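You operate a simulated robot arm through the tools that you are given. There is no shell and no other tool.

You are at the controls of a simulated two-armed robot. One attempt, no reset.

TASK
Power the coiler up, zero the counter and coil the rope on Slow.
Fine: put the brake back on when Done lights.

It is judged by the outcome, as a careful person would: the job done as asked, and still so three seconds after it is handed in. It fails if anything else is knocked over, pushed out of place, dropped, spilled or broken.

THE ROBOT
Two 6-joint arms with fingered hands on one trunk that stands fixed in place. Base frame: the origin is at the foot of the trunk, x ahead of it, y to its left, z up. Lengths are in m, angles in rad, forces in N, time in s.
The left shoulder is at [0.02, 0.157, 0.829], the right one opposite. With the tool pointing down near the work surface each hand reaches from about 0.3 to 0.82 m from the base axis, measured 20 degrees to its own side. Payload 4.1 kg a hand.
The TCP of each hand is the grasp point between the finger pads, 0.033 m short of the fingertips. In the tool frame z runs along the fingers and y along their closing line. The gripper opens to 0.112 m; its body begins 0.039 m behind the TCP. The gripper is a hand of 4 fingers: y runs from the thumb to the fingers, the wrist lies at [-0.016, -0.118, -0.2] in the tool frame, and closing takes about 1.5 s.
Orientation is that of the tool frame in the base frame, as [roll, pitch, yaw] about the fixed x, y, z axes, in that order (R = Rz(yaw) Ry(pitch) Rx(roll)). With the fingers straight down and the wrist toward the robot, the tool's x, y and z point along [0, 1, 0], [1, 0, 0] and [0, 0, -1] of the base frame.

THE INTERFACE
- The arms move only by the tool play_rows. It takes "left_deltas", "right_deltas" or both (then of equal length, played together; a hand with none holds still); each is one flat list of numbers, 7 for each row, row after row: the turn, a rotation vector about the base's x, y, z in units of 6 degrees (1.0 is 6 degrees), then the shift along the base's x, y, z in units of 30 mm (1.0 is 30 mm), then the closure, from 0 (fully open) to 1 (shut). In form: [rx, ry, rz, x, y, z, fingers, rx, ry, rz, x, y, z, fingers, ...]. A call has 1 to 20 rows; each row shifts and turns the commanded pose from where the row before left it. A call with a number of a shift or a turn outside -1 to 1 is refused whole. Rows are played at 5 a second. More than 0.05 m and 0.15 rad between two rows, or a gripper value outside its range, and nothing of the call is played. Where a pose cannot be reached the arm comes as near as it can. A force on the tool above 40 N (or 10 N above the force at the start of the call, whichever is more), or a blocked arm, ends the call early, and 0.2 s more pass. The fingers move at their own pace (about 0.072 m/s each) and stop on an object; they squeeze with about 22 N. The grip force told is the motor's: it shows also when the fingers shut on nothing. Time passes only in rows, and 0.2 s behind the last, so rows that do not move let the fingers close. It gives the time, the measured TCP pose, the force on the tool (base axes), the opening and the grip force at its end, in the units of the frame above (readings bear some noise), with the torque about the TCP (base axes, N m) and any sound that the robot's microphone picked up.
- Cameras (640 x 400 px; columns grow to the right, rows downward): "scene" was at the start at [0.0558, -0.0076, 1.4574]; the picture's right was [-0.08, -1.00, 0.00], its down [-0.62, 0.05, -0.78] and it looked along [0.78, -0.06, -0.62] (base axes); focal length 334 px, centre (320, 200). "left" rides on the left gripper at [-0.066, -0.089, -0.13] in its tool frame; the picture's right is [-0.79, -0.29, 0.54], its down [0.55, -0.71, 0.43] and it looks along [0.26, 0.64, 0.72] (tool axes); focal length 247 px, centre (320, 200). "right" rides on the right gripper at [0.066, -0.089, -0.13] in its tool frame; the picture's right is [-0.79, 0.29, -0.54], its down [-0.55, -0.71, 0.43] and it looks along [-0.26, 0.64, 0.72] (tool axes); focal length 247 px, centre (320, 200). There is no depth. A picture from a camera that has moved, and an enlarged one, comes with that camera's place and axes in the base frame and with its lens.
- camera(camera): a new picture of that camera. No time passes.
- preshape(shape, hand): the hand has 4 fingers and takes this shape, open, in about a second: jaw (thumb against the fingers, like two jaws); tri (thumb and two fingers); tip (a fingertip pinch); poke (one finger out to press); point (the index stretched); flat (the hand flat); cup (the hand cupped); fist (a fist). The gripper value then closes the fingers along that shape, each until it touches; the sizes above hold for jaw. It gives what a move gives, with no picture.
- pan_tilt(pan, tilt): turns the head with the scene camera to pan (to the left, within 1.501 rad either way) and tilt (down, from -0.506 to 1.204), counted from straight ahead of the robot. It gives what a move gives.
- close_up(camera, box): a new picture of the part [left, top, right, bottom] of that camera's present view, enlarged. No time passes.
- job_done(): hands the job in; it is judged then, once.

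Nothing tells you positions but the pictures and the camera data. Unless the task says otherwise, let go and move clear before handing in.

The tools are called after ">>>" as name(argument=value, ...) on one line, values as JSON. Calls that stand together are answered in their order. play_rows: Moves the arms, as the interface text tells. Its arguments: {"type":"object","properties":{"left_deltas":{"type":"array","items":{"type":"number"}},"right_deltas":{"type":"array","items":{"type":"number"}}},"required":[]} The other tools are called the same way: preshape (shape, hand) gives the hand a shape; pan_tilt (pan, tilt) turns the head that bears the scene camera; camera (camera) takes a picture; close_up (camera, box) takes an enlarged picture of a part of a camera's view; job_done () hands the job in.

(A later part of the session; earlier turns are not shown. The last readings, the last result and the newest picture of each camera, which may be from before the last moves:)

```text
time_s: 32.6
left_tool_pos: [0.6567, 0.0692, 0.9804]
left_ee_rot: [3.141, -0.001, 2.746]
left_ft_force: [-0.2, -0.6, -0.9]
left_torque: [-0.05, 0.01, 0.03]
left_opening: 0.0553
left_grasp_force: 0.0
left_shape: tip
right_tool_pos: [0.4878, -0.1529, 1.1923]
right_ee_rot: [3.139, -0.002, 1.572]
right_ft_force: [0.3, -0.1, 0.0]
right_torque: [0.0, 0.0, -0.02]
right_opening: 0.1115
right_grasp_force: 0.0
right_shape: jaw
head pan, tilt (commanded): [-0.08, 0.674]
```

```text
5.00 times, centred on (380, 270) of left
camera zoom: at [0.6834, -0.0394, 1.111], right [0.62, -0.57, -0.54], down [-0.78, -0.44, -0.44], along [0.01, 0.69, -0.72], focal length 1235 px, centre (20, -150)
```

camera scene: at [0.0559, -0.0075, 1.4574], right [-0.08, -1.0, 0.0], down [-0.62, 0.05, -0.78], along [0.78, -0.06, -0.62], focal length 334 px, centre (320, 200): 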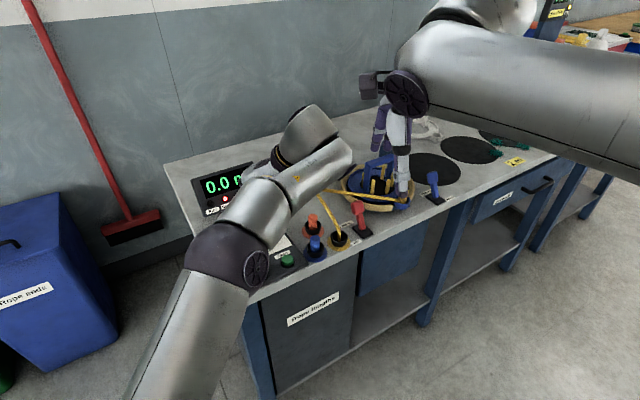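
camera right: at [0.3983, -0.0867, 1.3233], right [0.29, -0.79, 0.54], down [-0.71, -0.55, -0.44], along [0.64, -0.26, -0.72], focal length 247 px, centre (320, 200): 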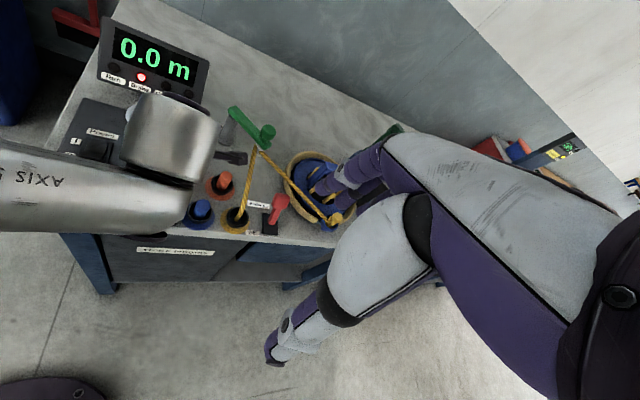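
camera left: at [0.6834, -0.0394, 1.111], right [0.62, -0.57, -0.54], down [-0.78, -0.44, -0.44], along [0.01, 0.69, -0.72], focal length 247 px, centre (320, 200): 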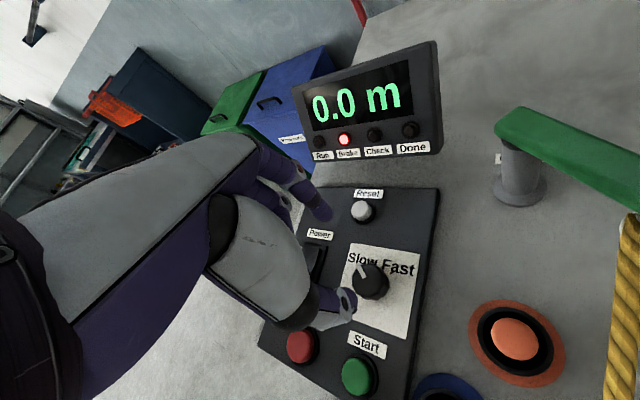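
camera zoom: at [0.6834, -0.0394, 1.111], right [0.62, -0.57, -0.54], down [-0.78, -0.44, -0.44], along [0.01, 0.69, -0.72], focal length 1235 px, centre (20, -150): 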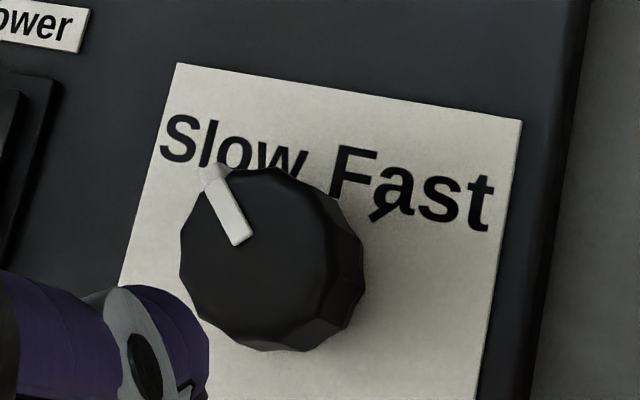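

The knob is on Slow. I turn the left hand back to its straight orientation, moving it toward a spot above Start, and shape it to poke again.

>>> play_rows(left_deltas=[0, 0, 0, 0, 0, 0.6, 0.5, 0, 0, -0.936, -0.211, -0.096, 0, 0.5, 0, 0, -0.936, -0.211, -0.096, 0, 0.5, 0, 0, -0.936, -0.211, -0.096, 0, 0.5, 0, 0, -0.936, -0.211, -0.096, 0, 0.5, 0, 0, -0.936, -0.211, -0.096, 0, 0.5, 0, 0, -0.936, -0.211, -0.096, 0, 0.5, 0, 0, -0.936, -0.211, -0.096, 0, 0.5, 0, 0, -0.936, -0.211, -0.096, 0, 0.5, 0, 0, -0.936, -0.211, -0.096, 0, 0.5, 0, 0, -0.936, -0.211, -0.096, 0, 0.5, 0, 0, -0.936, -0.211, -0.096, 0, 0.5, 0, 0, -0.936, -0.211, -0.096, 0, 0.5, 0, 0, 0, 0, 0, 0, 0.5])

>>> preshape(shape="poke", hand="left")

>>> camera(camera="scene")

>>> camera(camera="right")

>>> camera(camera="left")

```text
time_s: 35.6
left_tool_pos: [0.5785, 0.0323, 0.9986]
left_ee_rot: [3.14, 0.003, 1.57]
left_ft_force: [0.5, -0.1, 0.6]
left_torque: [-0.04, 0.02, 0.03]
left_opening: 0.0553
left_grasp_force: 0.1
left_shape: tip
right_tool_pos: [0.4888, -0.1518, 1.1926]
right_ee_rot: [3.14, -0.001, 1.573]
right_ft_force: [0.3, -0.5, -0.3]
right_torque: [-0.03, -0.03, 0.04]
right_opening: 0.1113
right_grasp_force: 0.0
right_shape: jaw
head pan, tilt (commanded): [-0.08, 0.674]
```

```text
time_s: 36.5
left_tool_pos: [0.5792, 0.0339, 1.0002]
left_ee_rot: [3.14, 0.001, 1.571]
left_ft_force: [0.1, 0.3, 0.7]
left_torque: [0.0, 0.03, -0.01]
left_opening: 0.0
left_grasp_force: 0.1
left_shape: poke
right_tool_pos: [0.4872, -0.1526, 1.1931]
right_ee_rot: [3.14, -0.002, 1.572]
right_ft_force: [-0.2, -0.7, -0.1]
right_torque: [0.03, -0.02, -0.02]
right_opening: 0.1116
right_grasp_force: 0.1
right_shape: jaw
head pan, tilt (commanded): [-0.08, 0.674]
```

```text
taken
camera scene: at [0.0558, -0.0076, 1.4574], right [-0.08, -1.0, 0.0], down [-0.62, 0.05, -0.78], along [0.78, -0.06, -0.62], focal length 334 px, centre (320, 200)
```

scene: 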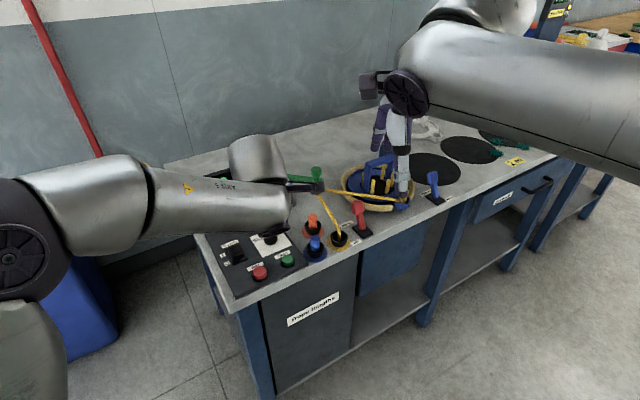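

```text
taken
camera right: at [0.3984, -0.0869, 1.3232], right [0.29, -0.79, 0.54], down [-0.71, -0.55, -0.44], along [0.64, -0.26, -0.72], focal length 247 px, centre (320, 200)
```

right: 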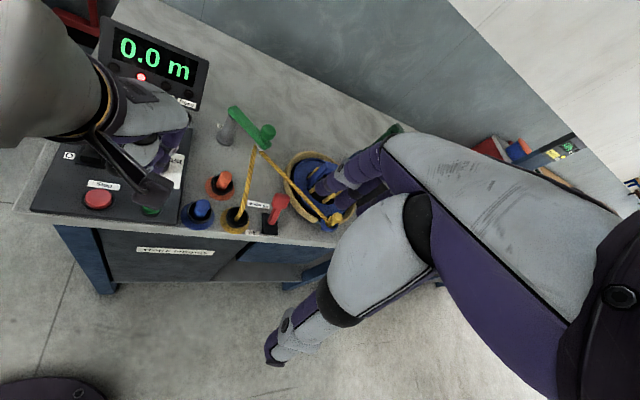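

```text
taken
camera left: at [0.4891, -0.0326, 1.1301], right [-0.29, -0.79, -0.54], down [-0.71, 0.55, -0.44], along [0.64, 0.26, -0.72], focal length 247 px, centre (320, 200)
```

left: 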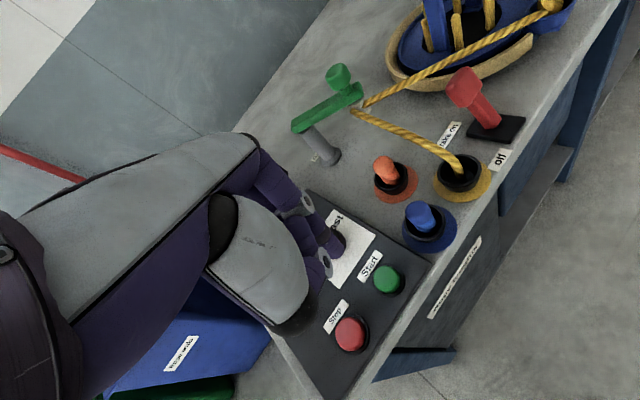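

Left hand is ready above Start. Next is the brake: I shape the right hand as a fingertip pinch to straddle the red lever head (about (0.694, −0.152, 0.917)).

>>> preshape(shape="tip", hand="right")

>>> play_rows(right_deltas=[0, 0, 0.87, 0.8, 0.05, -0.5, 0.1, 0, 0, 0.87, 0.8, 0.05, -0.5, 0.2, 0, 0, 0.87, 0.8, 0.05, -0.5, 0.3, 0, 0, 0.87, 0.8, 0.05, -0.5, 0.4, 0, 0, 0.87, 0.8, 0.05, -0.5, 0.45, 0, 0, 0, 0.8, 0.05, -0.5, 0.45, 0, 0, 0, 0.8, 0.05, -0.5, 0.45, 0, 0, 0, 0.8, 0.05, -0.5, 0.45, 0, 0, 0, 0, 0, -0.3, 0.45, 0, 0, 0, 0, 0, 0, 0.45])

>>> camera(camera="scene")

>>> camera(camera="right")

>>> camera(camera="left")

```text
time_s: 37.4
left_tool_pos: [0.5795, 0.0327, 0.999]
left_ee_rot: [3.139, 0.003, 1.571]
left_ft_force: [0.1, -0.2, -0.6]
left_torque: [-0.01, -0.01, -0.01]
left_opening: 0.0001
left_grasp_force: 0.0
left_shape: poke
right_tool_pos: [0.4872, -0.1525, 1.193]
right_ee_rot: [3.139, -0.002, 1.573]
right_ft_force: [0.4, -0.1, -0.3]
right_torque: [-0.04, -0.01, 0.0]
right_opening: 0.1117
right_grasp_force: 0.1
right_shape: tip
head pan, tilt (commanded): [-0.08, 0.674]
```

```text
time_s: 39.6
left_tool_pos: [0.5796, 0.0337, 0.999]
left_ee_rot: [3.14, 0.002, 1.573]
left_ft_force: [0.0, -1.1, 0.0]
left_torque: [-0.04, 0.02, -0.01]
left_opening: 0.0001
left_grasp_force: 0.0
left_shape: poke
right_tool_pos: [0.6783, -0.1387, 1.0632]
right_ee_rot: [3.14, -0.002, 2.028]
right_ft_force: [-0.3, 0.4, -0.8]
right_torque: [0.06, -0.03, -0.01]
right_opening: 0.0621
right_grasp_force: 0.0
right_shape: tip
head pan, tilt (commanded): [-0.08, 0.674]
```

```text
taken
camera scene: at [0.0558, -0.0075, 1.4574], right [-0.08, -1.0, 0.0], down [-0.62, 0.05, -0.78], along [0.78, -0.06, -0.62], focal length 334 px, centre (320, 200)
```

scene: 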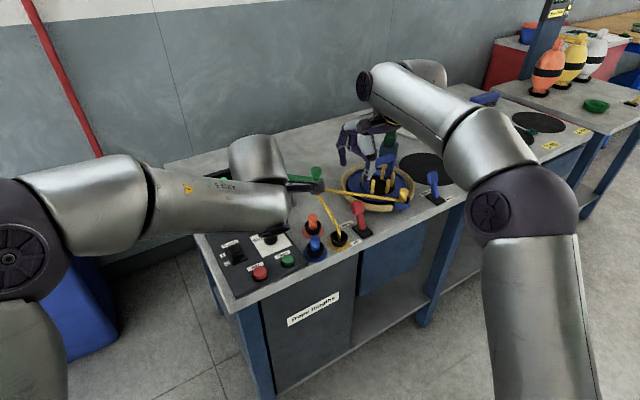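

```text
taken
camera right: at [0.5699, -0.1191, 1.1945], right [0.61, -0.59, 0.54], down [-0.39, -0.81, -0.44], along [0.69, 0.05, -0.72], focal length 247 px, centre (320, 200)
```

right: 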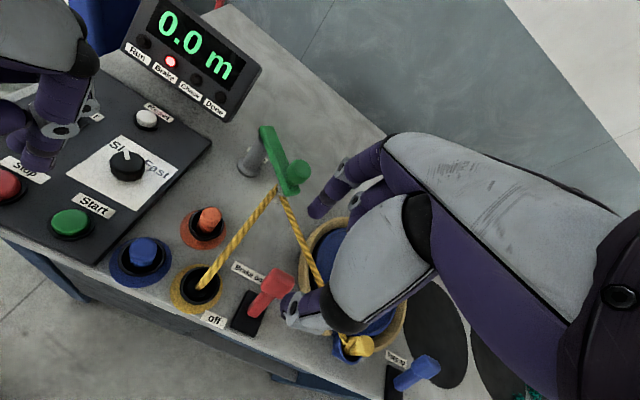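

```text
taken
camera left: at [0.489, -0.0326, 1.1302], right [-0.29, -0.79, -0.54], down [-0.71, 0.55, -0.44], along [0.64, 0.26, -0.72], focal length 247 px, centre (320, 200)
```

left: 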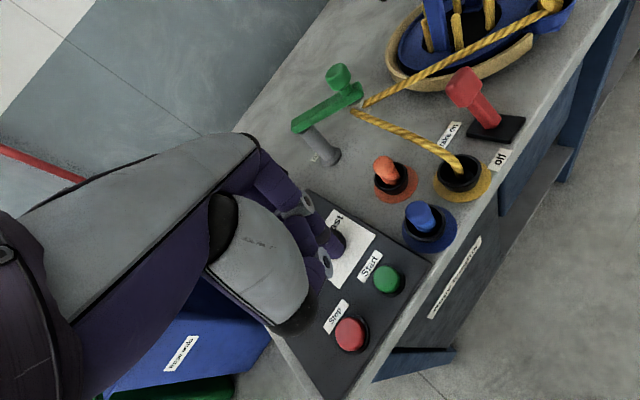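

The right hand hovers over the lever; head centre refined to about (0.690, −0.152, 0.917). I centre the open pinch over it and lower to just above the head.

>>> play_rows(right_deltas=[0, 0, 0, 0.21, -0.27, 0, 0.45, 0, 0, 0, 0.21, -0.27, 0, 0.45, 0, 0, 0, 0, 0, -0.7, 0.45, 0, 0, 0, 0, 0, -0.7, 0.45, 0, 0, 0, 0, 0, -0.7, 0.45, 0, 0, 0, 0, 0, -0.5, 0.45, 0, 0, 0, 0, 0, 0, 0.45])

>>> camera(camera="right")

>>> close_up(camera="scene", box=[310, 140, 430, 250])

>>> close_up(camera="left", box=[380, 10, 560, 190])

```text
time_s: 41.2
left_tool_pos: [0.5784, 0.0335, 0.9998]
left_ee_rot: [3.14, 0.001, 1.57]
left_ft_force: [0.7, 0.7, -0.2]
left_torque: [-0.02, -0.01, -0.02]
left_opening: 0.0
left_grasp_force: 0.1
left_shape: poke
right_tool_pos: [0.6918, -0.1558, 0.9856]
right_ee_rot: [3.139, -0.002, 2.028]
right_ft_force: [-0.3, -0.6, 0.4]
right_torque: [0.01, 0.02, -0.01]
right_opening: 0.0618
right_grasp_force: 0.1
right_shape: tip
head pan, tilt (commanded): [-0.08, 0.674]
```

```text
taken
camera right: at [0.583, -0.1368, 1.1165], right [0.61, -0.59, 0.54], down [-0.39, -0.81, -0.44], along [0.69, 0.05, -0.72], focal length 247 px, centre (320, 200)
```

right: 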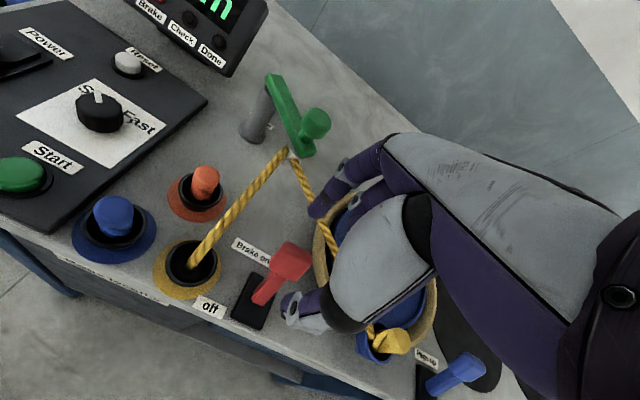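

```text
3.64 times, centred on (370, 195) of scene
camera zoom: at [0.0558, -0.0075, 1.4574], right [-0.08, -1.0, 0.0], down [-0.62, 0.05, -0.78], along [0.78, -0.06, -0.62], focal length 1215 px, centre (138, 218)
```

zoom: 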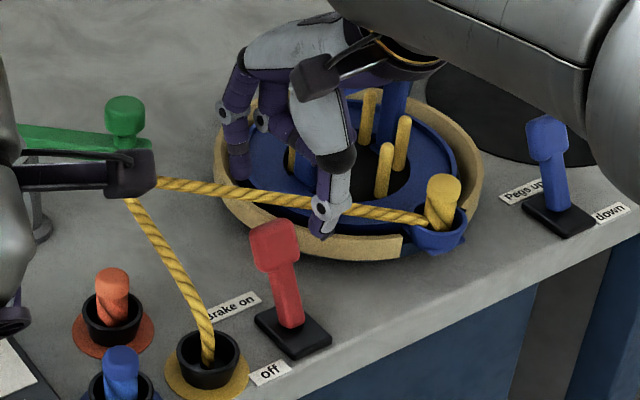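

```text
2.22 times, centred on (470, 100) of left
camera zoom: at [0.489, -0.0326, 1.1302], right [-0.29, -0.79, -0.54], down [-0.71, 0.55, -0.44], along [0.64, 0.26, -0.72], focal length 549 px, centre (-13, 422)
```

zoom: 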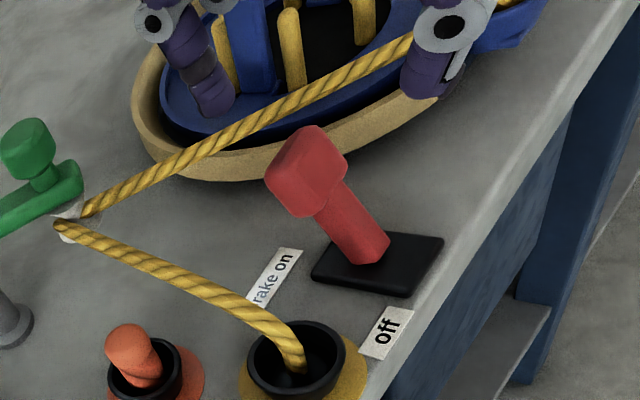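

Clearances look good; the index needs a bit more room behind the head. I shift ~9 mm back along the lever's direction and lower so the fingers straddle the head.

>>> play_rows(right_deltas=[0, 0, 0, 0.28, 0.13, 0, 0.42, 0, 0, 0, 0, 0, -0.6, 0.42, 0, 0, 0, 0, 0, -0.6, 0.42, 0, 0, 0, 0, 0, -0.5, 0.42, 0, 0, 0, 0, 0, 0, 0.42])

>>> camera(camera="right")

>>> close_up(camera="scene", box=[310, 140, 430, 250])

>>> close_up(camera="left", box=[380, 10, 560, 190])

```text
time_s: 42.4
left_tool_pos: [0.5795, 0.0328, 0.9996]
left_ee_rot: [3.14, 0.002, 1.572]
left_ft_force: [0.5, -0.5, -0.4]
left_torque: [-0.02, -0.03, 0.01]
left_opening: 0.0
left_grasp_force: 0.1
left_shape: poke
right_tool_pos: [0.6992, -0.1524, 0.9348]
right_ee_rot: [3.141, -0.001, 2.028]
right_ft_force: [0.3, -0.5, 0.4]
right_torque: [0.0, 0.0, 0.01]
right_opening: 0.0642
right_grasp_force: 0.1
right_shape: tip
head pan, tilt (commanded): [-0.08, 0.674]
```

```text
taken
camera right: at [0.5907, -0.1334, 1.0654], right [0.61, -0.59, 0.54], down [-0.39, -0.81, -0.44], along [0.69, 0.05, -0.72], focal length 247 px, centre (320, 200)
```

right: 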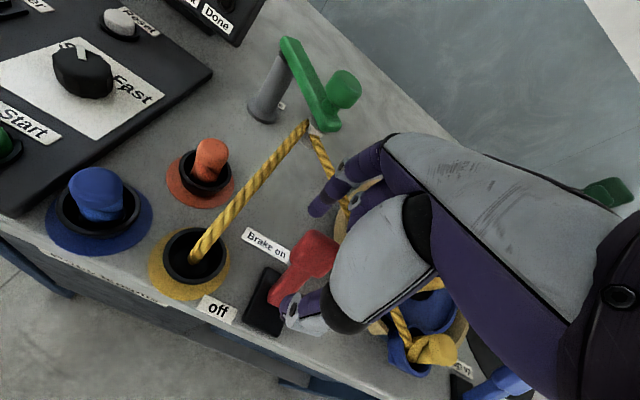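

```text
3.64 times, centred on (370, 195) of scene
camera zoom: at [0.0558, -0.0075, 1.4574], right [-0.08, -1.0, 0.0], down [-0.62, 0.05, -0.78], along [0.78, -0.06, -0.62], focal length 1215 px, centre (138, 218)
```

zoom: 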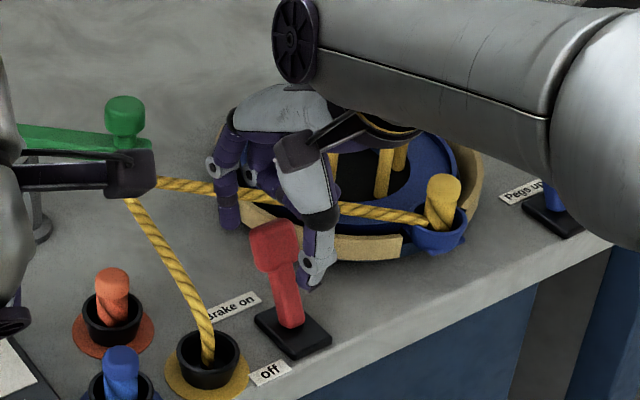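

```text
2.22 times, centred on (470, 100) of left
camera zoom: at [0.489, -0.0326, 1.1302], right [-0.29, -0.79, -0.54], down [-0.71, 0.55, -0.44], along [0.64, 0.26, -0.72], focal length 549 px, centre (-13, 422)
```

zoom: 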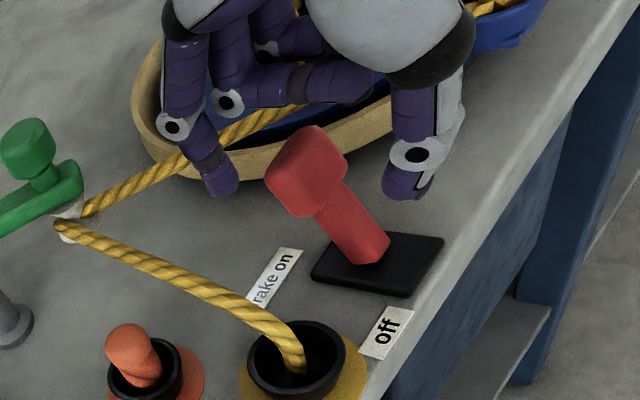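

The fingers straddle the lever head almost symmetrically. I pull toward "off" along the lever's travel direction.

>>> play_rows(right_deltas=[0, 0, 0, -0.2, -0.1, 0, 0.42, 0, 0, 0, -0.2, -0.1, 0, 0.42, 0, 0, 0, -0.2, -0.1, 0, 0.42, 0, 0, 0, -0.2, -0.1, 0, 0.42, 0, 0, 0, -0.2, -0.1, 0, 0.42, 0, 0, 0, -0.2, -0.1, 0, 0.42, 0, 0, 0, -0.2, -0.1, 0, 0.42, 0, 0, 0, 0, 0, 0, 0.42])

>>> camera(camera="right")

>>> close_up(camera="scene", box=[310, 140, 430, 250])

>>> close_up(camera="left", box=[380, 10, 560, 190])

```text
time_s: 44.2
left_tool_pos: [0.5794, 0.0331, 0.9996]
left_ee_rot: [3.14, 0.002, 1.571]
left_ft_force: [0.3, -0.2, 0.0]
left_torque: [0.01, -0.01, -0.02]
left_opening: 0.0
left_grasp_force: 0.0
left_shape: poke
right_tool_pos: [0.6598, -0.1735, 0.9325]
right_ee_rot: [3.14, -0.003, 2.026]
right_ft_force: [1.0, 0.3, -0.2]
right_torque: [0.01, 0.0, 0.0]
right_opening: 0.0651
right_grasp_force: 0.0
right_shape: tip
head pan, tilt (commanded): [-0.08, 0.674]
```

```text
taken
camera right: at [0.5513, -0.1546, 1.0644], right [0.61, -0.59, 0.54], down [-0.39, -0.81, -0.44], along [0.69, 0.05, -0.72], focal length 247 px, centre (320, 200)
```

right: 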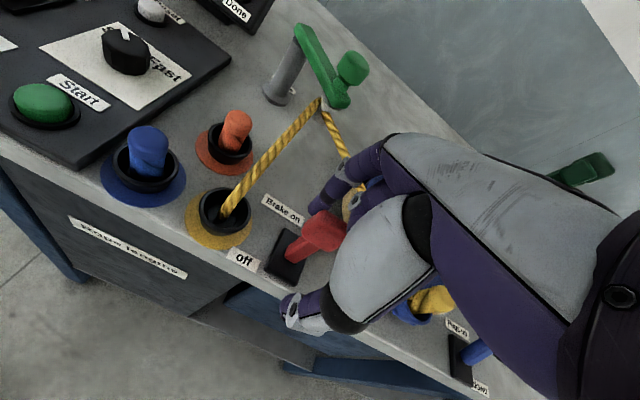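

```text
3.64 times, centred on (370, 195) of scene
camera zoom: at [0.0558, -0.0076, 1.4574], right [-0.08, -1.0, 0.0], down [-0.62, 0.05, -0.78], along [0.78, -0.06, -0.62], focal length 1215 px, centre (138, 218)
```

zoom: 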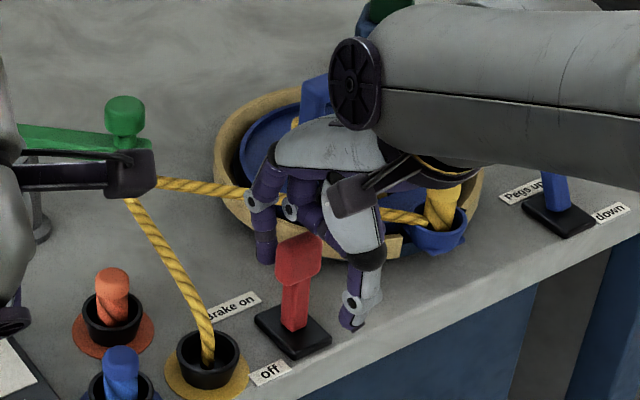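

```text
2.22 times, centred on (470, 100) of left
camera zoom: at [0.4891, -0.0326, 1.1301], right [-0.29, -0.79, -0.54], down [-0.71, 0.55, -0.44], along [0.64, 0.26, -0.72], focal length 549 px, centre (-13, 422)
```

zoom: 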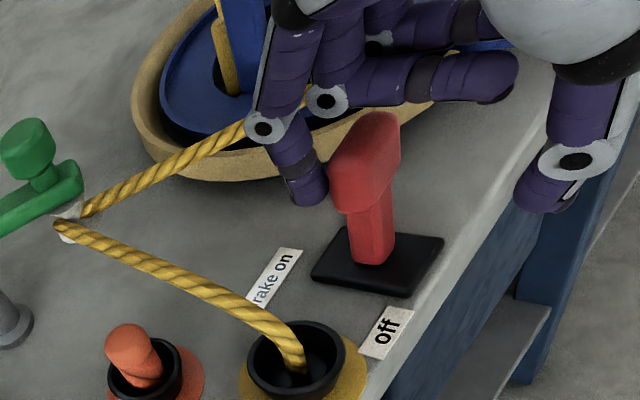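

The lever is about upright now with hardly any resistance. I continue pulling to the "off" end.

>>> play_rows(right_deltas=[0, 0, 0, -0.2, -0.1, 0, 0.42, 0, 0, 0, -0.2, -0.1, 0, 0.42, 0, 0, 0, -0.2, -0.1, 0, 0.42, 0, 0, 0, -0.2, -0.1, 0, 0.42, 0, 0, 0, 0, 0, 0, 0.42])

>>> camera(camera="right")

>>> close_up(camera="scene", box=[310, 140, 430, 250])

>>> close_up(camera="left", box=[380, 10, 560, 190])

```text
time_s: 45.4
left_tool_pos: [0.5792, 0.033, 0.9999]
left_ee_rot: [3.139, 0.002, 1.57]
left_ft_force: [-0.6, 0.8, -0.2]
left_torque: [-0.01, 0.01, -0.02]
left_opening: 0.0001
left_grasp_force: 0.1
left_shape: poke
right_tool_pos: [0.6334, -0.1848, 0.9351]
right_ee_rot: [3.14, -0.001, 2.028]
right_ft_force: [0.1, 0.6, -0.4]
right_torque: [0.0, 0.0, -0.01]
right_opening: 0.0649
right_grasp_force: 0.1
right_shape: tip
head pan, tilt (commanded): [-0.08, 0.674]
```

```text
taken
camera right: at [0.5251, -0.1655, 1.0653], right [0.61, -0.59, 0.54], down [-0.39, -0.81, -0.44], along [0.69, 0.05, -0.72], focal length 247 px, centre (320, 200)
```

right: 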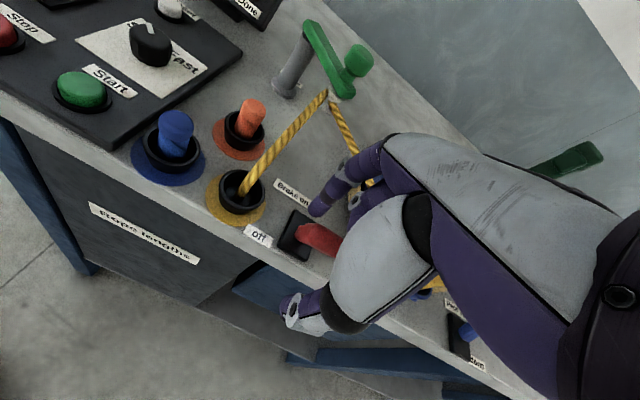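

```text
3.64 times, centred on (370, 195) of scene
camera zoom: at [0.0558, -0.0076, 1.4574], right [-0.08, -1.0, 0.0], down [-0.62, 0.05, -0.78], along [0.78, -0.06, -0.62], focal length 1215 px, centre (138, 218)
```

zoom: 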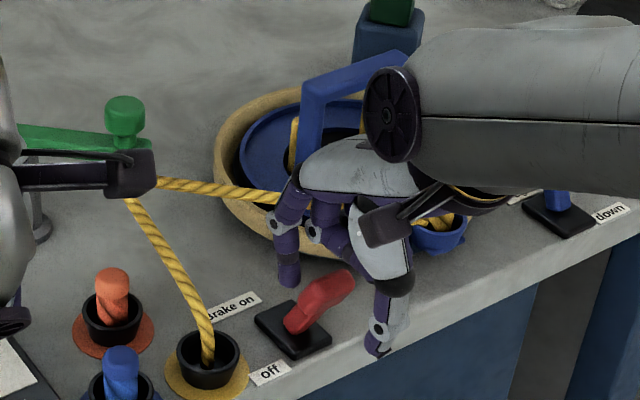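

```text
2.22 times, centred on (470, 100) of left
camera zoom: at [0.4891, -0.0326, 1.1301], right [-0.29, -0.79, -0.54], down [-0.71, 0.55, -0.44], along [0.64, 0.26, -0.72], focal length 549 px, centre (-13, 422)
```

zoom: 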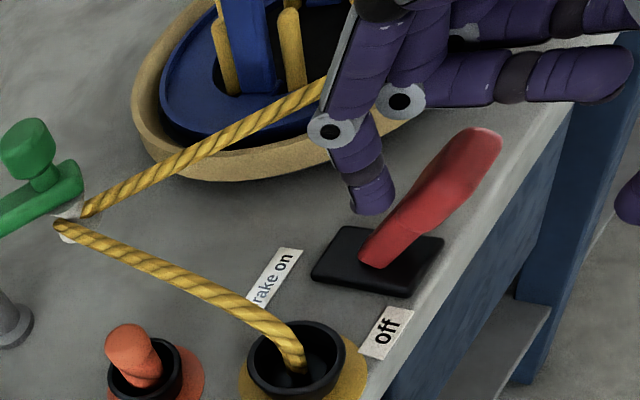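

The lever has swung over to the "off" side. I lift the right hand straight up so its camera can see the display and confirm the Brake lamp is out.

>>> play_rows(right_deltas=[0, 0, 0, 0, 0, 0.7, 0.42, 0, 0, 0, 0, 0, 0.7, 0.42, 0, 0, 0, 0, 0, 0.7, 0.42, 0, 0, 0, 0, 0, 0.7, 0.42, 0, 0, 0, 0, 0, 0, 0.42])

>>> camera(camera="right")

>>> close_up(camera="scene", box=[310, 140, 430, 250])

>>> close_up(camera="left", box=[380, 10, 560, 190])

```text
time_s: 46.6
left_tool_pos: [0.5787, 0.0327, 0.9997]
left_ee_rot: [-3.141, 0.002, 1.569]
left_ft_force: [-0.1, -1.0, 0.7]
left_torque: [0.04, 0.04, -0.02]
left_opening: 0.0
left_grasp_force: 0.1
left_shape: poke
right_tool_pos: [0.6351, -0.1872, 1.0185]
right_ee_rot: [3.138, -0.003, 2.027]
right_ft_force: [0.4, -1.6, 0.6]
right_torque: [0.02, 0.0, -0.03]
right_opening: 0.065
right_grasp_force: 0.0
right_shape: tip
head pan, tilt (commanded): [-0.08, 0.674]
```

```text
taken
camera right: at [0.527, -0.1674, 1.1494], right [0.61, -0.59, 0.54], down [-0.39, -0.81, -0.44], along [0.69, 0.05, -0.72], focal length 247 px, centre (320, 200)
```

right: 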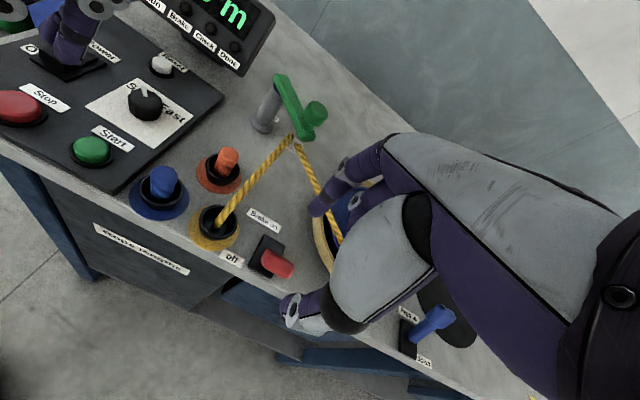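

```text
3.64 times, centred on (370, 195) of scene
camera zoom: at [0.0559, -0.0076, 1.4574], right [-0.08, -1.0, 0.0], down [-0.62, 0.05, -0.78], along [0.78, -0.06, -0.62], focal length 1215 px, centre (138, 218)
```

zoom: 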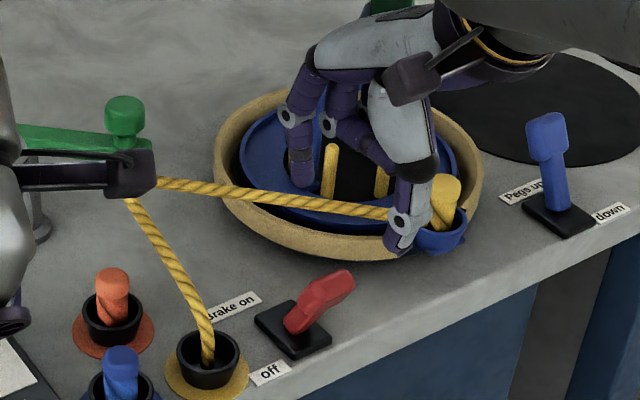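

```text
2.22 times, centred on (470, 100) of left
camera zoom: at [0.4891, -0.0326, 1.1301], right [-0.29, -0.79, -0.54], down [-0.71, 0.55, -0.44], along [0.64, 0.26, -0.72], focal length 549 px, centre (-13, 422)
```

zoom: 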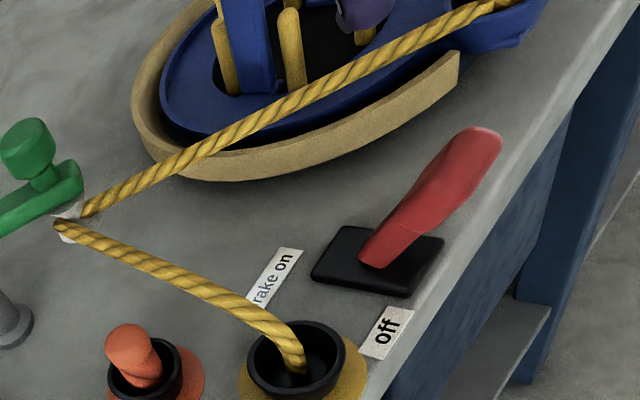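

The lever stays at "off". I zoom in on the lamps.

>>> close_up(camera="right", box=[130, 0, 280, 80])

>>> close_up(camera="left", box=[270, 170, 430, 330])

>>> close_up(camera="right", box=[40, 30, 200, 190])

```text
4.27 times, centred on (205, 40) of right
camera zoom: at [0.527, -0.1674, 1.1494], right [0.61, -0.59, 0.54], down [-0.39, -0.81, -0.44], along [0.69, 0.05, -0.72], focal length 1054 px, centre (811, 883)
```

zoom: 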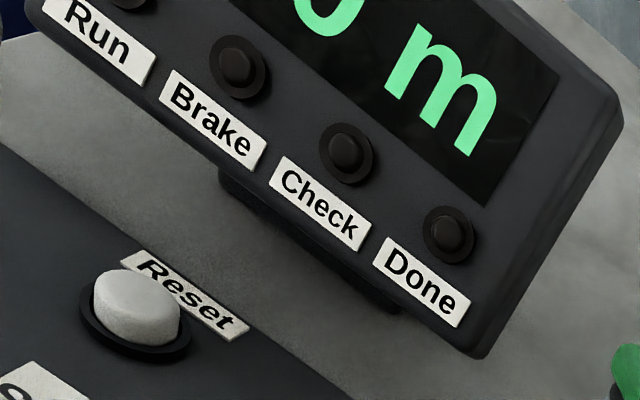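

```text
2.50 times, centred on (350, 250) of left
camera zoom: at [0.4891, -0.0326, 1.1301], right [-0.29, -0.79, -0.54], down [-0.71, 0.55, -0.44], along [0.64, 0.26, -0.72], focal length 617 px, centre (245, 75)
```

zoom: 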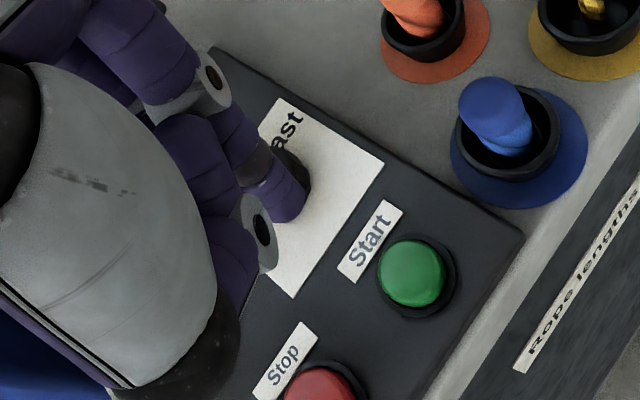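

```text
2.50 times, centred on (120, 110) of right
camera zoom: at [0.527, -0.1674, 1.1494], right [0.61, -0.59, 0.54], down [-0.39, -0.81, -0.44], along [0.69, 0.05, -0.72], focal length 617 px, centre (820, 425)
```

zoom: 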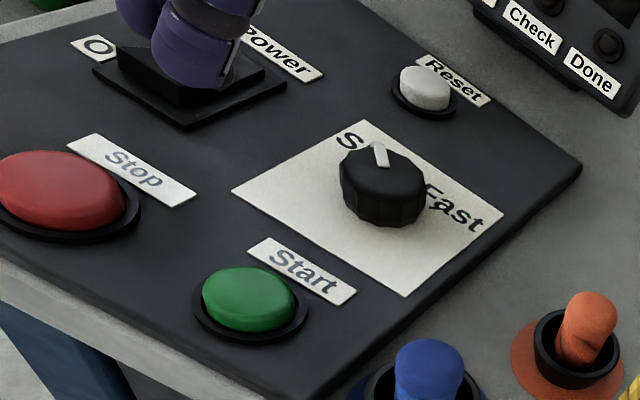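

Brake lamp is out, no Check lamp, counter at zero, knob at Slow. The left fingertip is right over Start; I go down and press it.

>>> play_rows(left_deltas=[0, 0, 0, 0, 0, -0.8, 0, 0, 0, 0, 0, 0, -0.8, 0, 0, 0, 0, 0, 0, -0.8, 0, 0, 0, 0, 0, 0, -0.3, 0, 0, 0, 0, 0, 0, 0, 0])

>>> close_up(camera="left", box=[270, 170, 430, 330])

>>> close_up(camera="right", box=[40, 30, 200, 190])

```text
time_s: 47.8
left_tool_pos: [0.5809, 0.0321, 0.9177]
left_ee_rot: [3.139, 0.003, 1.572]
left_ft_force: [0.4, 0.2, -0.2]
left_torque: [0.03, 0.0, -0.01]
left_opening: 0.0
left_grasp_force: 0.1
left_shape: poke
right_tool_pos: [0.636, -0.1869, 1.018]
right_ee_rot: [3.14, -0.002, 2.026]
right_ft_force: [-0.6, -0.6, -0.1]
right_torque: [-0.01, -0.02, 0.01]
right_opening: 0.065
right_grasp_force: 0.1
right_shape: tip
head pan, tilt (commanded): [-0.08, 0.674]
```

```text
2.50 times, centred on (350, 250) of left
camera zoom: at [0.4898, -0.0331, 1.0485], right [-0.29, -0.79, -0.54], down [-0.71, 0.55, -0.44], along [0.64, 0.26, -0.72], focal length 617 px, centre (245, 75)
```

zoom: 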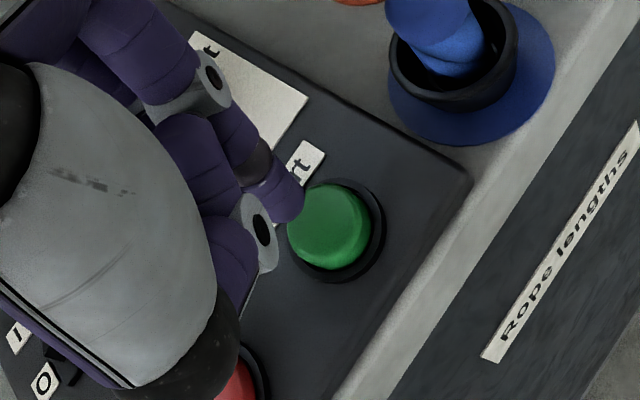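

```text
2.50 times, centred on (120, 110) of right
camera zoom: at [0.5271, -0.1675, 1.149], right [0.61, -0.59, 0.54], down [-0.39, -0.81, -0.44], along [0.69, 0.05, -0.72], focal length 617 px, centre (820, 425)
```

zoom: 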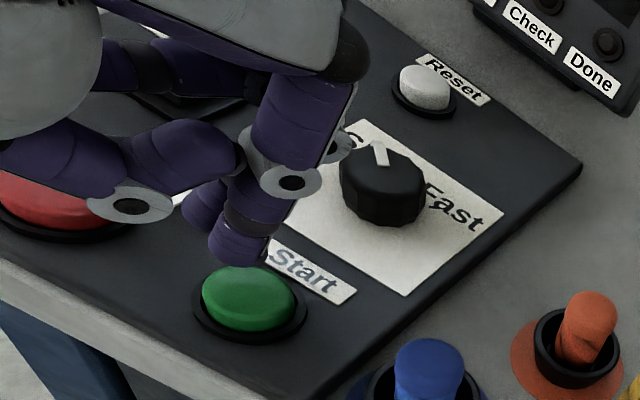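

The fingertip is centred over Start and the thumb is well clear of Stop. I press on down in small steps.

>>> play_rows(left_deltas=[0, 0, 0, -0.05, 0, -0.2, 0, 0, 0, 0, 0, 0, -0.2, 0, 0, 0, 0, 0, 0, -0.12, 0, 0, 0, 0, 0, 0, -0.1, 0])

>>> close_up(camera="right", box=[40, 0, 260, 190])

```text
time_s: 48.8
left_tool_pos: [0.5781, 0.0327, 0.9]
left_ee_rot: [3.141, 0.001, 1.57]
left_ft_force: [0.6, 0.1, -0.6]
left_torque: [0.04, 0.0, -0.02]
left_opening: 0.0
left_grasp_force: 0.1
left_shape: poke
right_tool_pos: [0.6359, -0.1867, 1.019]
right_ee_rot: [3.14, -0.002, 2.027]
right_ft_force: [-0.9, 0.0, 0.0]
right_torque: [-0.04, -0.01, 0.03]
right_opening: 0.065
right_grasp_force: 0.1
right_shape: tip
head pan, tilt (commanded): [-0.08, 0.674]
```

```text
2.11 times, centred on (150, 95) of right
camera zoom: at [0.5271, -0.1675, 1.149], right [0.61, -0.59, 0.54], down [-0.39, -0.81, -0.44], along [0.69, 0.05, -0.72], focal length 520 px, centre (678, 421)
```

zoom: 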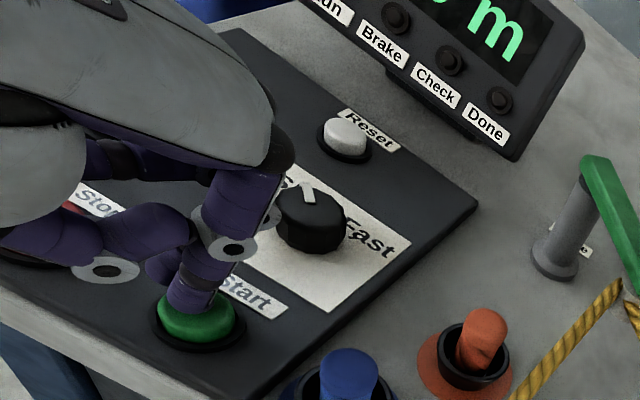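

Contact is imminent; two more small steps down to press Start.

>>> play_rows(left_deltas=[0, 0, 0, 0, 0, -0.12, 0, 0, 0, 0, 0, 0, -0.12, 0])

>>> close_up(camera="right", box=[40, 0, 260, 190])

```text
time_s: 49.4
left_tool_pos: [0.5789, 0.032, 0.8943]
left_ee_rot: [3.141, 0.001, 1.571]
left_ft_force: [-0.1, -0.6, 1.5]
left_torque: [-0.02, 0.03, -0.02]
left_opening: 0.0
left_grasp_force: 0.0
left_shape: poke
right_tool_pos: [0.6359, -0.1873, 1.0186]
right_ee_rot: [3.14, 0.0, 2.028]
right_ft_force: [-0.1, 1.4, 0.2]
right_torque: [0.02, 0.0, -0.02]
right_opening: 0.0649
right_grasp_force: 0.1
right_shape: tip
head pan, tilt (commanded): [-0.08, 0.674]
heard: click
```

```text
2.11 times, centred on (150, 95) of right
camera zoom: at [0.527, -0.1675, 1.149], right [0.61, -0.59, 0.54], down [-0.39, -0.81, -0.44], along [0.69, 0.05, -0.72], focal length 520 px, centre (678, 421)
```

zoom: 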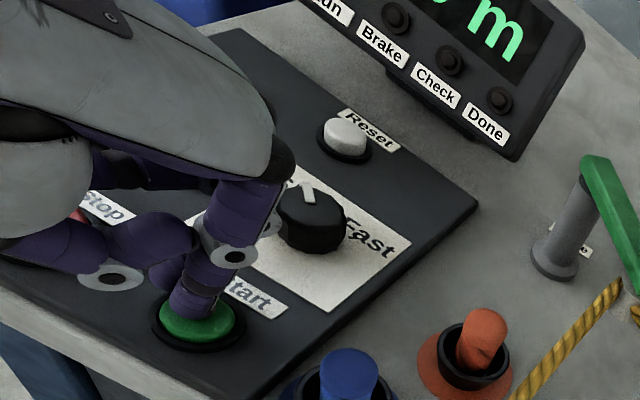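

A click was heard. I lift the left hand off Start and move it back so the display and reel can be seen.

>>> play_rows(left_deltas=[0, 0, 0, 0, 0, 0.8, 0, 0, 0, 0, 0, 0, 0.9, 0, 0, 0, 0, 0, 0.3, 0.9, 0])

>>> camera(camera="right")

>>> camera(camera="scene")

```text
time_s: 50.2
left_tool_pos: [0.582, 0.0431, 0.9701]
left_ee_rot: [-3.14, 0.001, 1.567]
left_ft_force: [-0.2, 0.6, 0.7]
left_torque: [-0.01, -0.02, 0.02]
left_opening: 0.0001
left_grasp_force: 0.0
left_shape: poke
right_tool_pos: [0.6354, -0.1885, 1.0186]
right_ee_rot: [3.14, -0.001, 2.027]
right_ft_force: [0.1, -0.2, -0.5]
right_torque: [-0.01, 0.05, -0.02]
right_opening: 0.0649
right_grasp_force: 0.1
right_shape: tip
head pan, tilt (commanded): [-0.08, 0.674]
```

```text
taken
camera right: at [0.5272, -0.1675, 1.1489], right [0.61, -0.59, 0.54], down [-0.39, -0.81, -0.44], along [0.69, 0.05, -0.72], focal length 247 px, centre (320, 200)
```

right: 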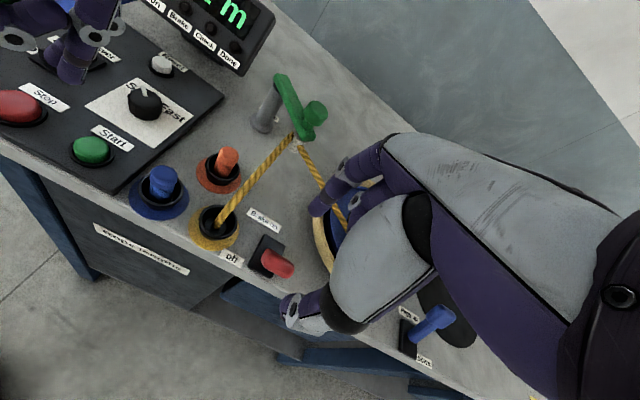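

```text
taken
camera scene: at [0.056, -0.0076, 1.4574], right [-0.08, -1.0, 0.0], down [-0.62, 0.05, -0.78], along [0.78, -0.06, -0.62], focal length 334 px, centre (320, 200)
```

scene: 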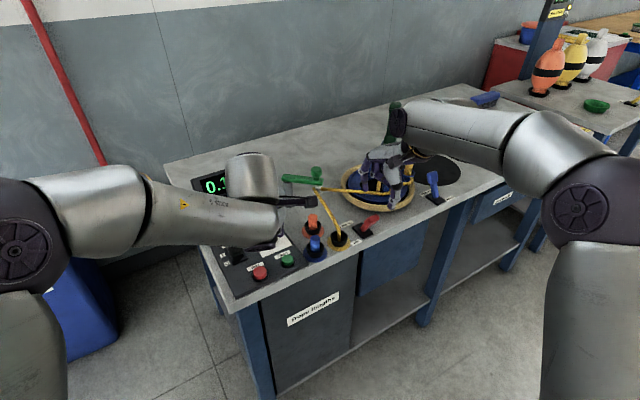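

The display seems to be counting. I retreat the left arm up and away to its starting place for a clear view.

>>> play_rows(left_deltas=[0, 0, 0, -0.44, 0.58, 1.0, 0, 0, 0, 0, -0.44, 0.58, 1.0, 0, 0, 0, 0, -0.44, 0.58, 1.0, 0, 0, 0, 0, -0.44, 0.58, 1.0, 0, 0, 0, 0, -0.44, 0.58, 1.0, 0, 0, 0, 0, -0.44, 0.58, 1.0, 0, 0, 0, 0, -0.44, 0.58, 1.0, 0])

>>> camera(camera="scene")

>>> close_up(camera="scene", box=[180, 150, 340, 280])

>>> close_up(camera="scene", box=[300, 130, 440, 250])

>>> camera(camera="left")

```text
time_s: 51.8
left_tool_pos: [0.4868, 0.1636, 1.1819]
left_ee_rot: [3.141, -0.001, 1.569]
left_ft_force: [0.2, 0.8, -0.4]
left_torque: [0.01, 0.0, 0.01]
left_opening: 0.0002
left_grasp_force: 0.0
left_shape: poke
right_tool_pos: [0.6358, -0.1868, 1.0189]
right_ee_rot: [3.14, -0.001, 2.027]
right_ft_force: [0.6, 0.3, 0.9]
right_torque: [-0.02, 0.02, -0.02]
right_opening: 0.0647
right_grasp_force: 0.1
right_shape: tip
head pan, tilt (commanded): [-0.08, 0.674]
```

```text
taken
camera scene: at [0.0561, -0.0077, 1.4574], right [-0.08, -1.0, 0.0], down [-0.62, 0.05, -0.78], along [0.78, -0.06, -0.62], focal length 334 px, centre (320, 200)
```

scene: 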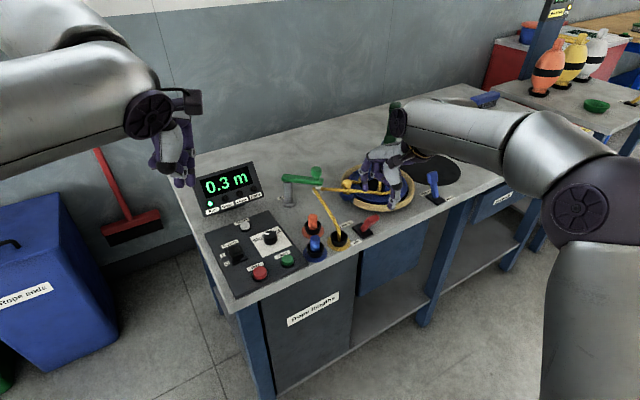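

```text
3.08 times, centred on (260, 215) of scene
camera zoom: at [0.0561, -0.0077, 1.4574], right [-0.08, -1.0, 0.0], down [-0.62, 0.05, -0.78], along [0.78, -0.06, -0.62], focal length 1028 px, centre (505, 154)
```

zoom: 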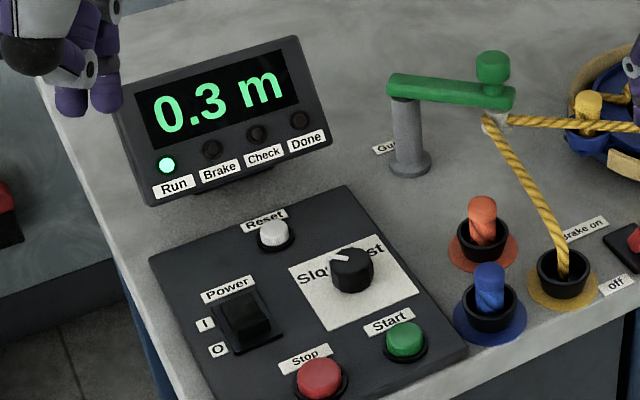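

```text
3.33 times, centred on (370, 190) of scene
camera zoom: at [0.0561, -0.0077, 1.4574], right [-0.08, -1.0, 0.0], down [-0.62, 0.05, -0.78], along [0.78, -0.06, -0.62], focal length 1114 px, centre (153, 233)
```

zoom: 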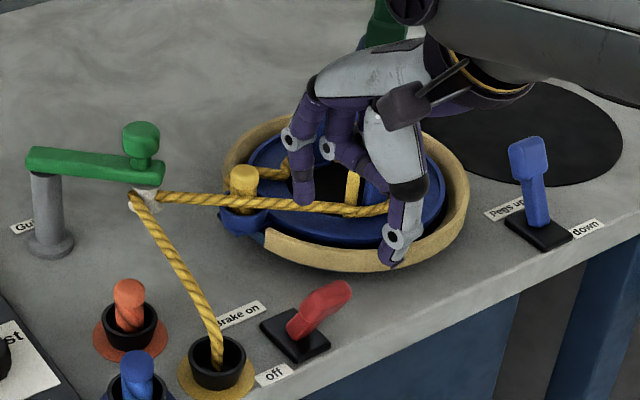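

```text
taken
camera left: at [0.3973, 0.0978, 1.3125], right [-0.29, -0.79, -0.54], down [-0.71, 0.55, -0.44], along [0.64, 0.26, -0.72], focal length 247 px, centre (320, 200)
```

left: 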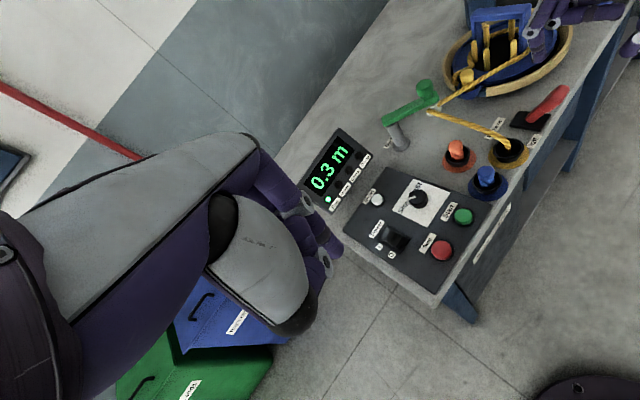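

The coiler is running: Run lamp green, 0.3 m counted, reel turning. While it coils I lower the right hand straight back down to straddle the lever, without moving it, ready for Done.

>>> play_rows(right_deltas=[0, 0, 0, 0, 0, -0.6, 0.42, 0, 0, 0, 0, 0, -0.6, 0.42, 0, 0, 0, 0, 0, -0.6, 0.42, 0, 0, 0, 0, 0, -0.6, 0.42, 0, 0, 0, 0, 0, -0.3, 0.42, 0, 0, 0, 0, 0, 0, 0.42])

>>> close_up(camera="scene", box=[180, 150, 340, 280])

>>> close_up(camera="scene", box=[300, 130, 440, 250])

>>> close_up(camera="left", box=[420, 0, 640, 180])

>>> camera(camera="right")

```text
time_s: 53.2
left_tool_pos: [0.4867, 0.1631, 1.1811]
left_ee_rot: [3.141, 0.001, 1.571]
left_ft_force: [0.2, -0.2, -0.2]
left_torque: [0.02, -0.04, -0.01]
left_opening: 0.0001
left_grasp_force: 0.1
left_shape: poke
right_tool_pos: [0.6347, -0.1886, 0.9384]
right_ee_rot: [3.14, -0.001, 2.029]
right_ft_force: [0.2, -0.4, -1.1]
right_torque: [0.0, 0.02, -0.02]
right_opening: 0.065
right_grasp_force: 0.0
right_shape: tip
head pan, tilt (commanded): [-0.08, 0.674]
```

```text
3.08 times, centred on (260, 215) of scene
camera zoom: at [0.0558, -0.0075, 1.4574], right [-0.08, -1.0, 0.0], down [-0.62, 0.05, -0.78], along [0.78, -0.06, -0.62], focal length 1028 px, centre (505, 154)
```

zoom: 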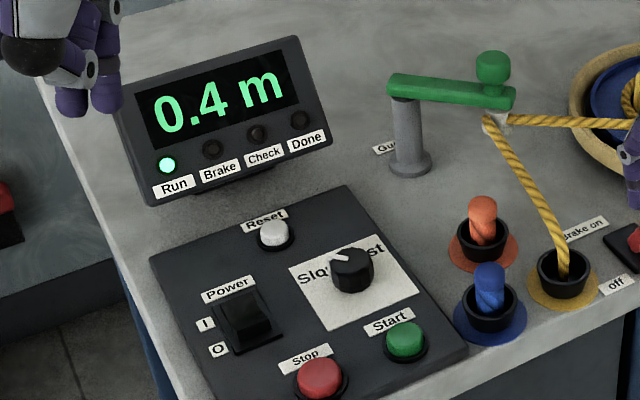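

```text
3.33 times, centred on (370, 190) of scene
camera zoom: at [0.0558, -0.0075, 1.4574], right [-0.08, -1.0, 0.0], down [-0.62, 0.05, -0.78], along [0.78, -0.06, -0.62], focal length 1114 px, centre (153, 233)
```

zoom: 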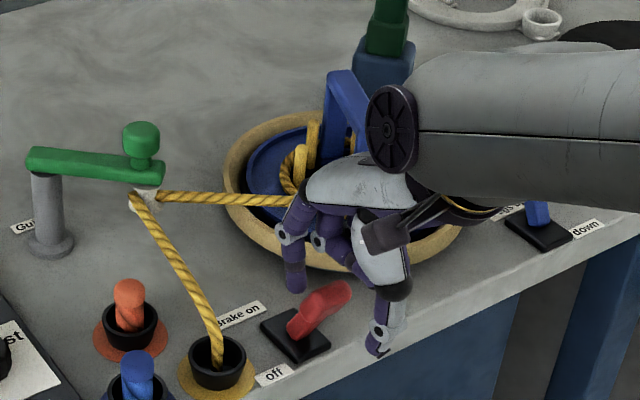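

```text
2.22 times, centred on (530, 90) of left
camera zoom: at [0.3974, 0.0979, 1.3122], right [-0.29, -0.79, -0.54], down [-0.71, 0.55, -0.44], along [0.64, 0.26, -0.72], focal length 549 px, centre (-147, 444)
```

zoom: 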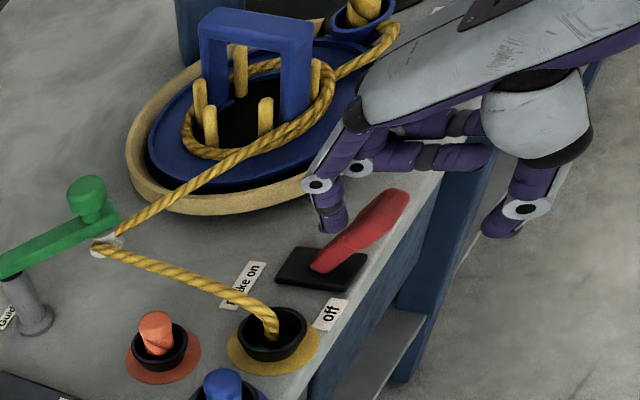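

```text
taken
camera right: at [0.5257, -0.1686, 1.0684], right [0.61, -0.59, 0.54], down [-0.39, -0.81, -0.44], along [0.69, 0.05, -0.72], focal length 247 px, centre (320, 200)
```

right: 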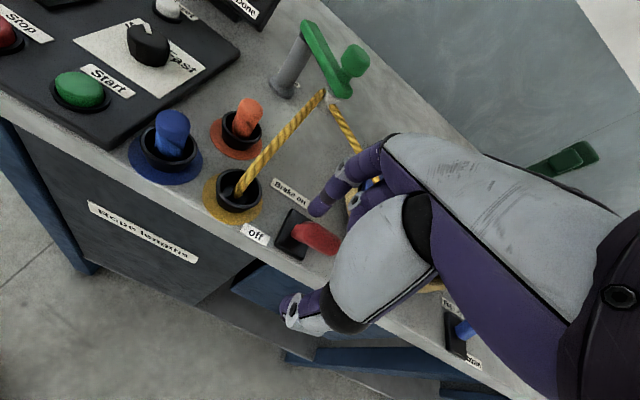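

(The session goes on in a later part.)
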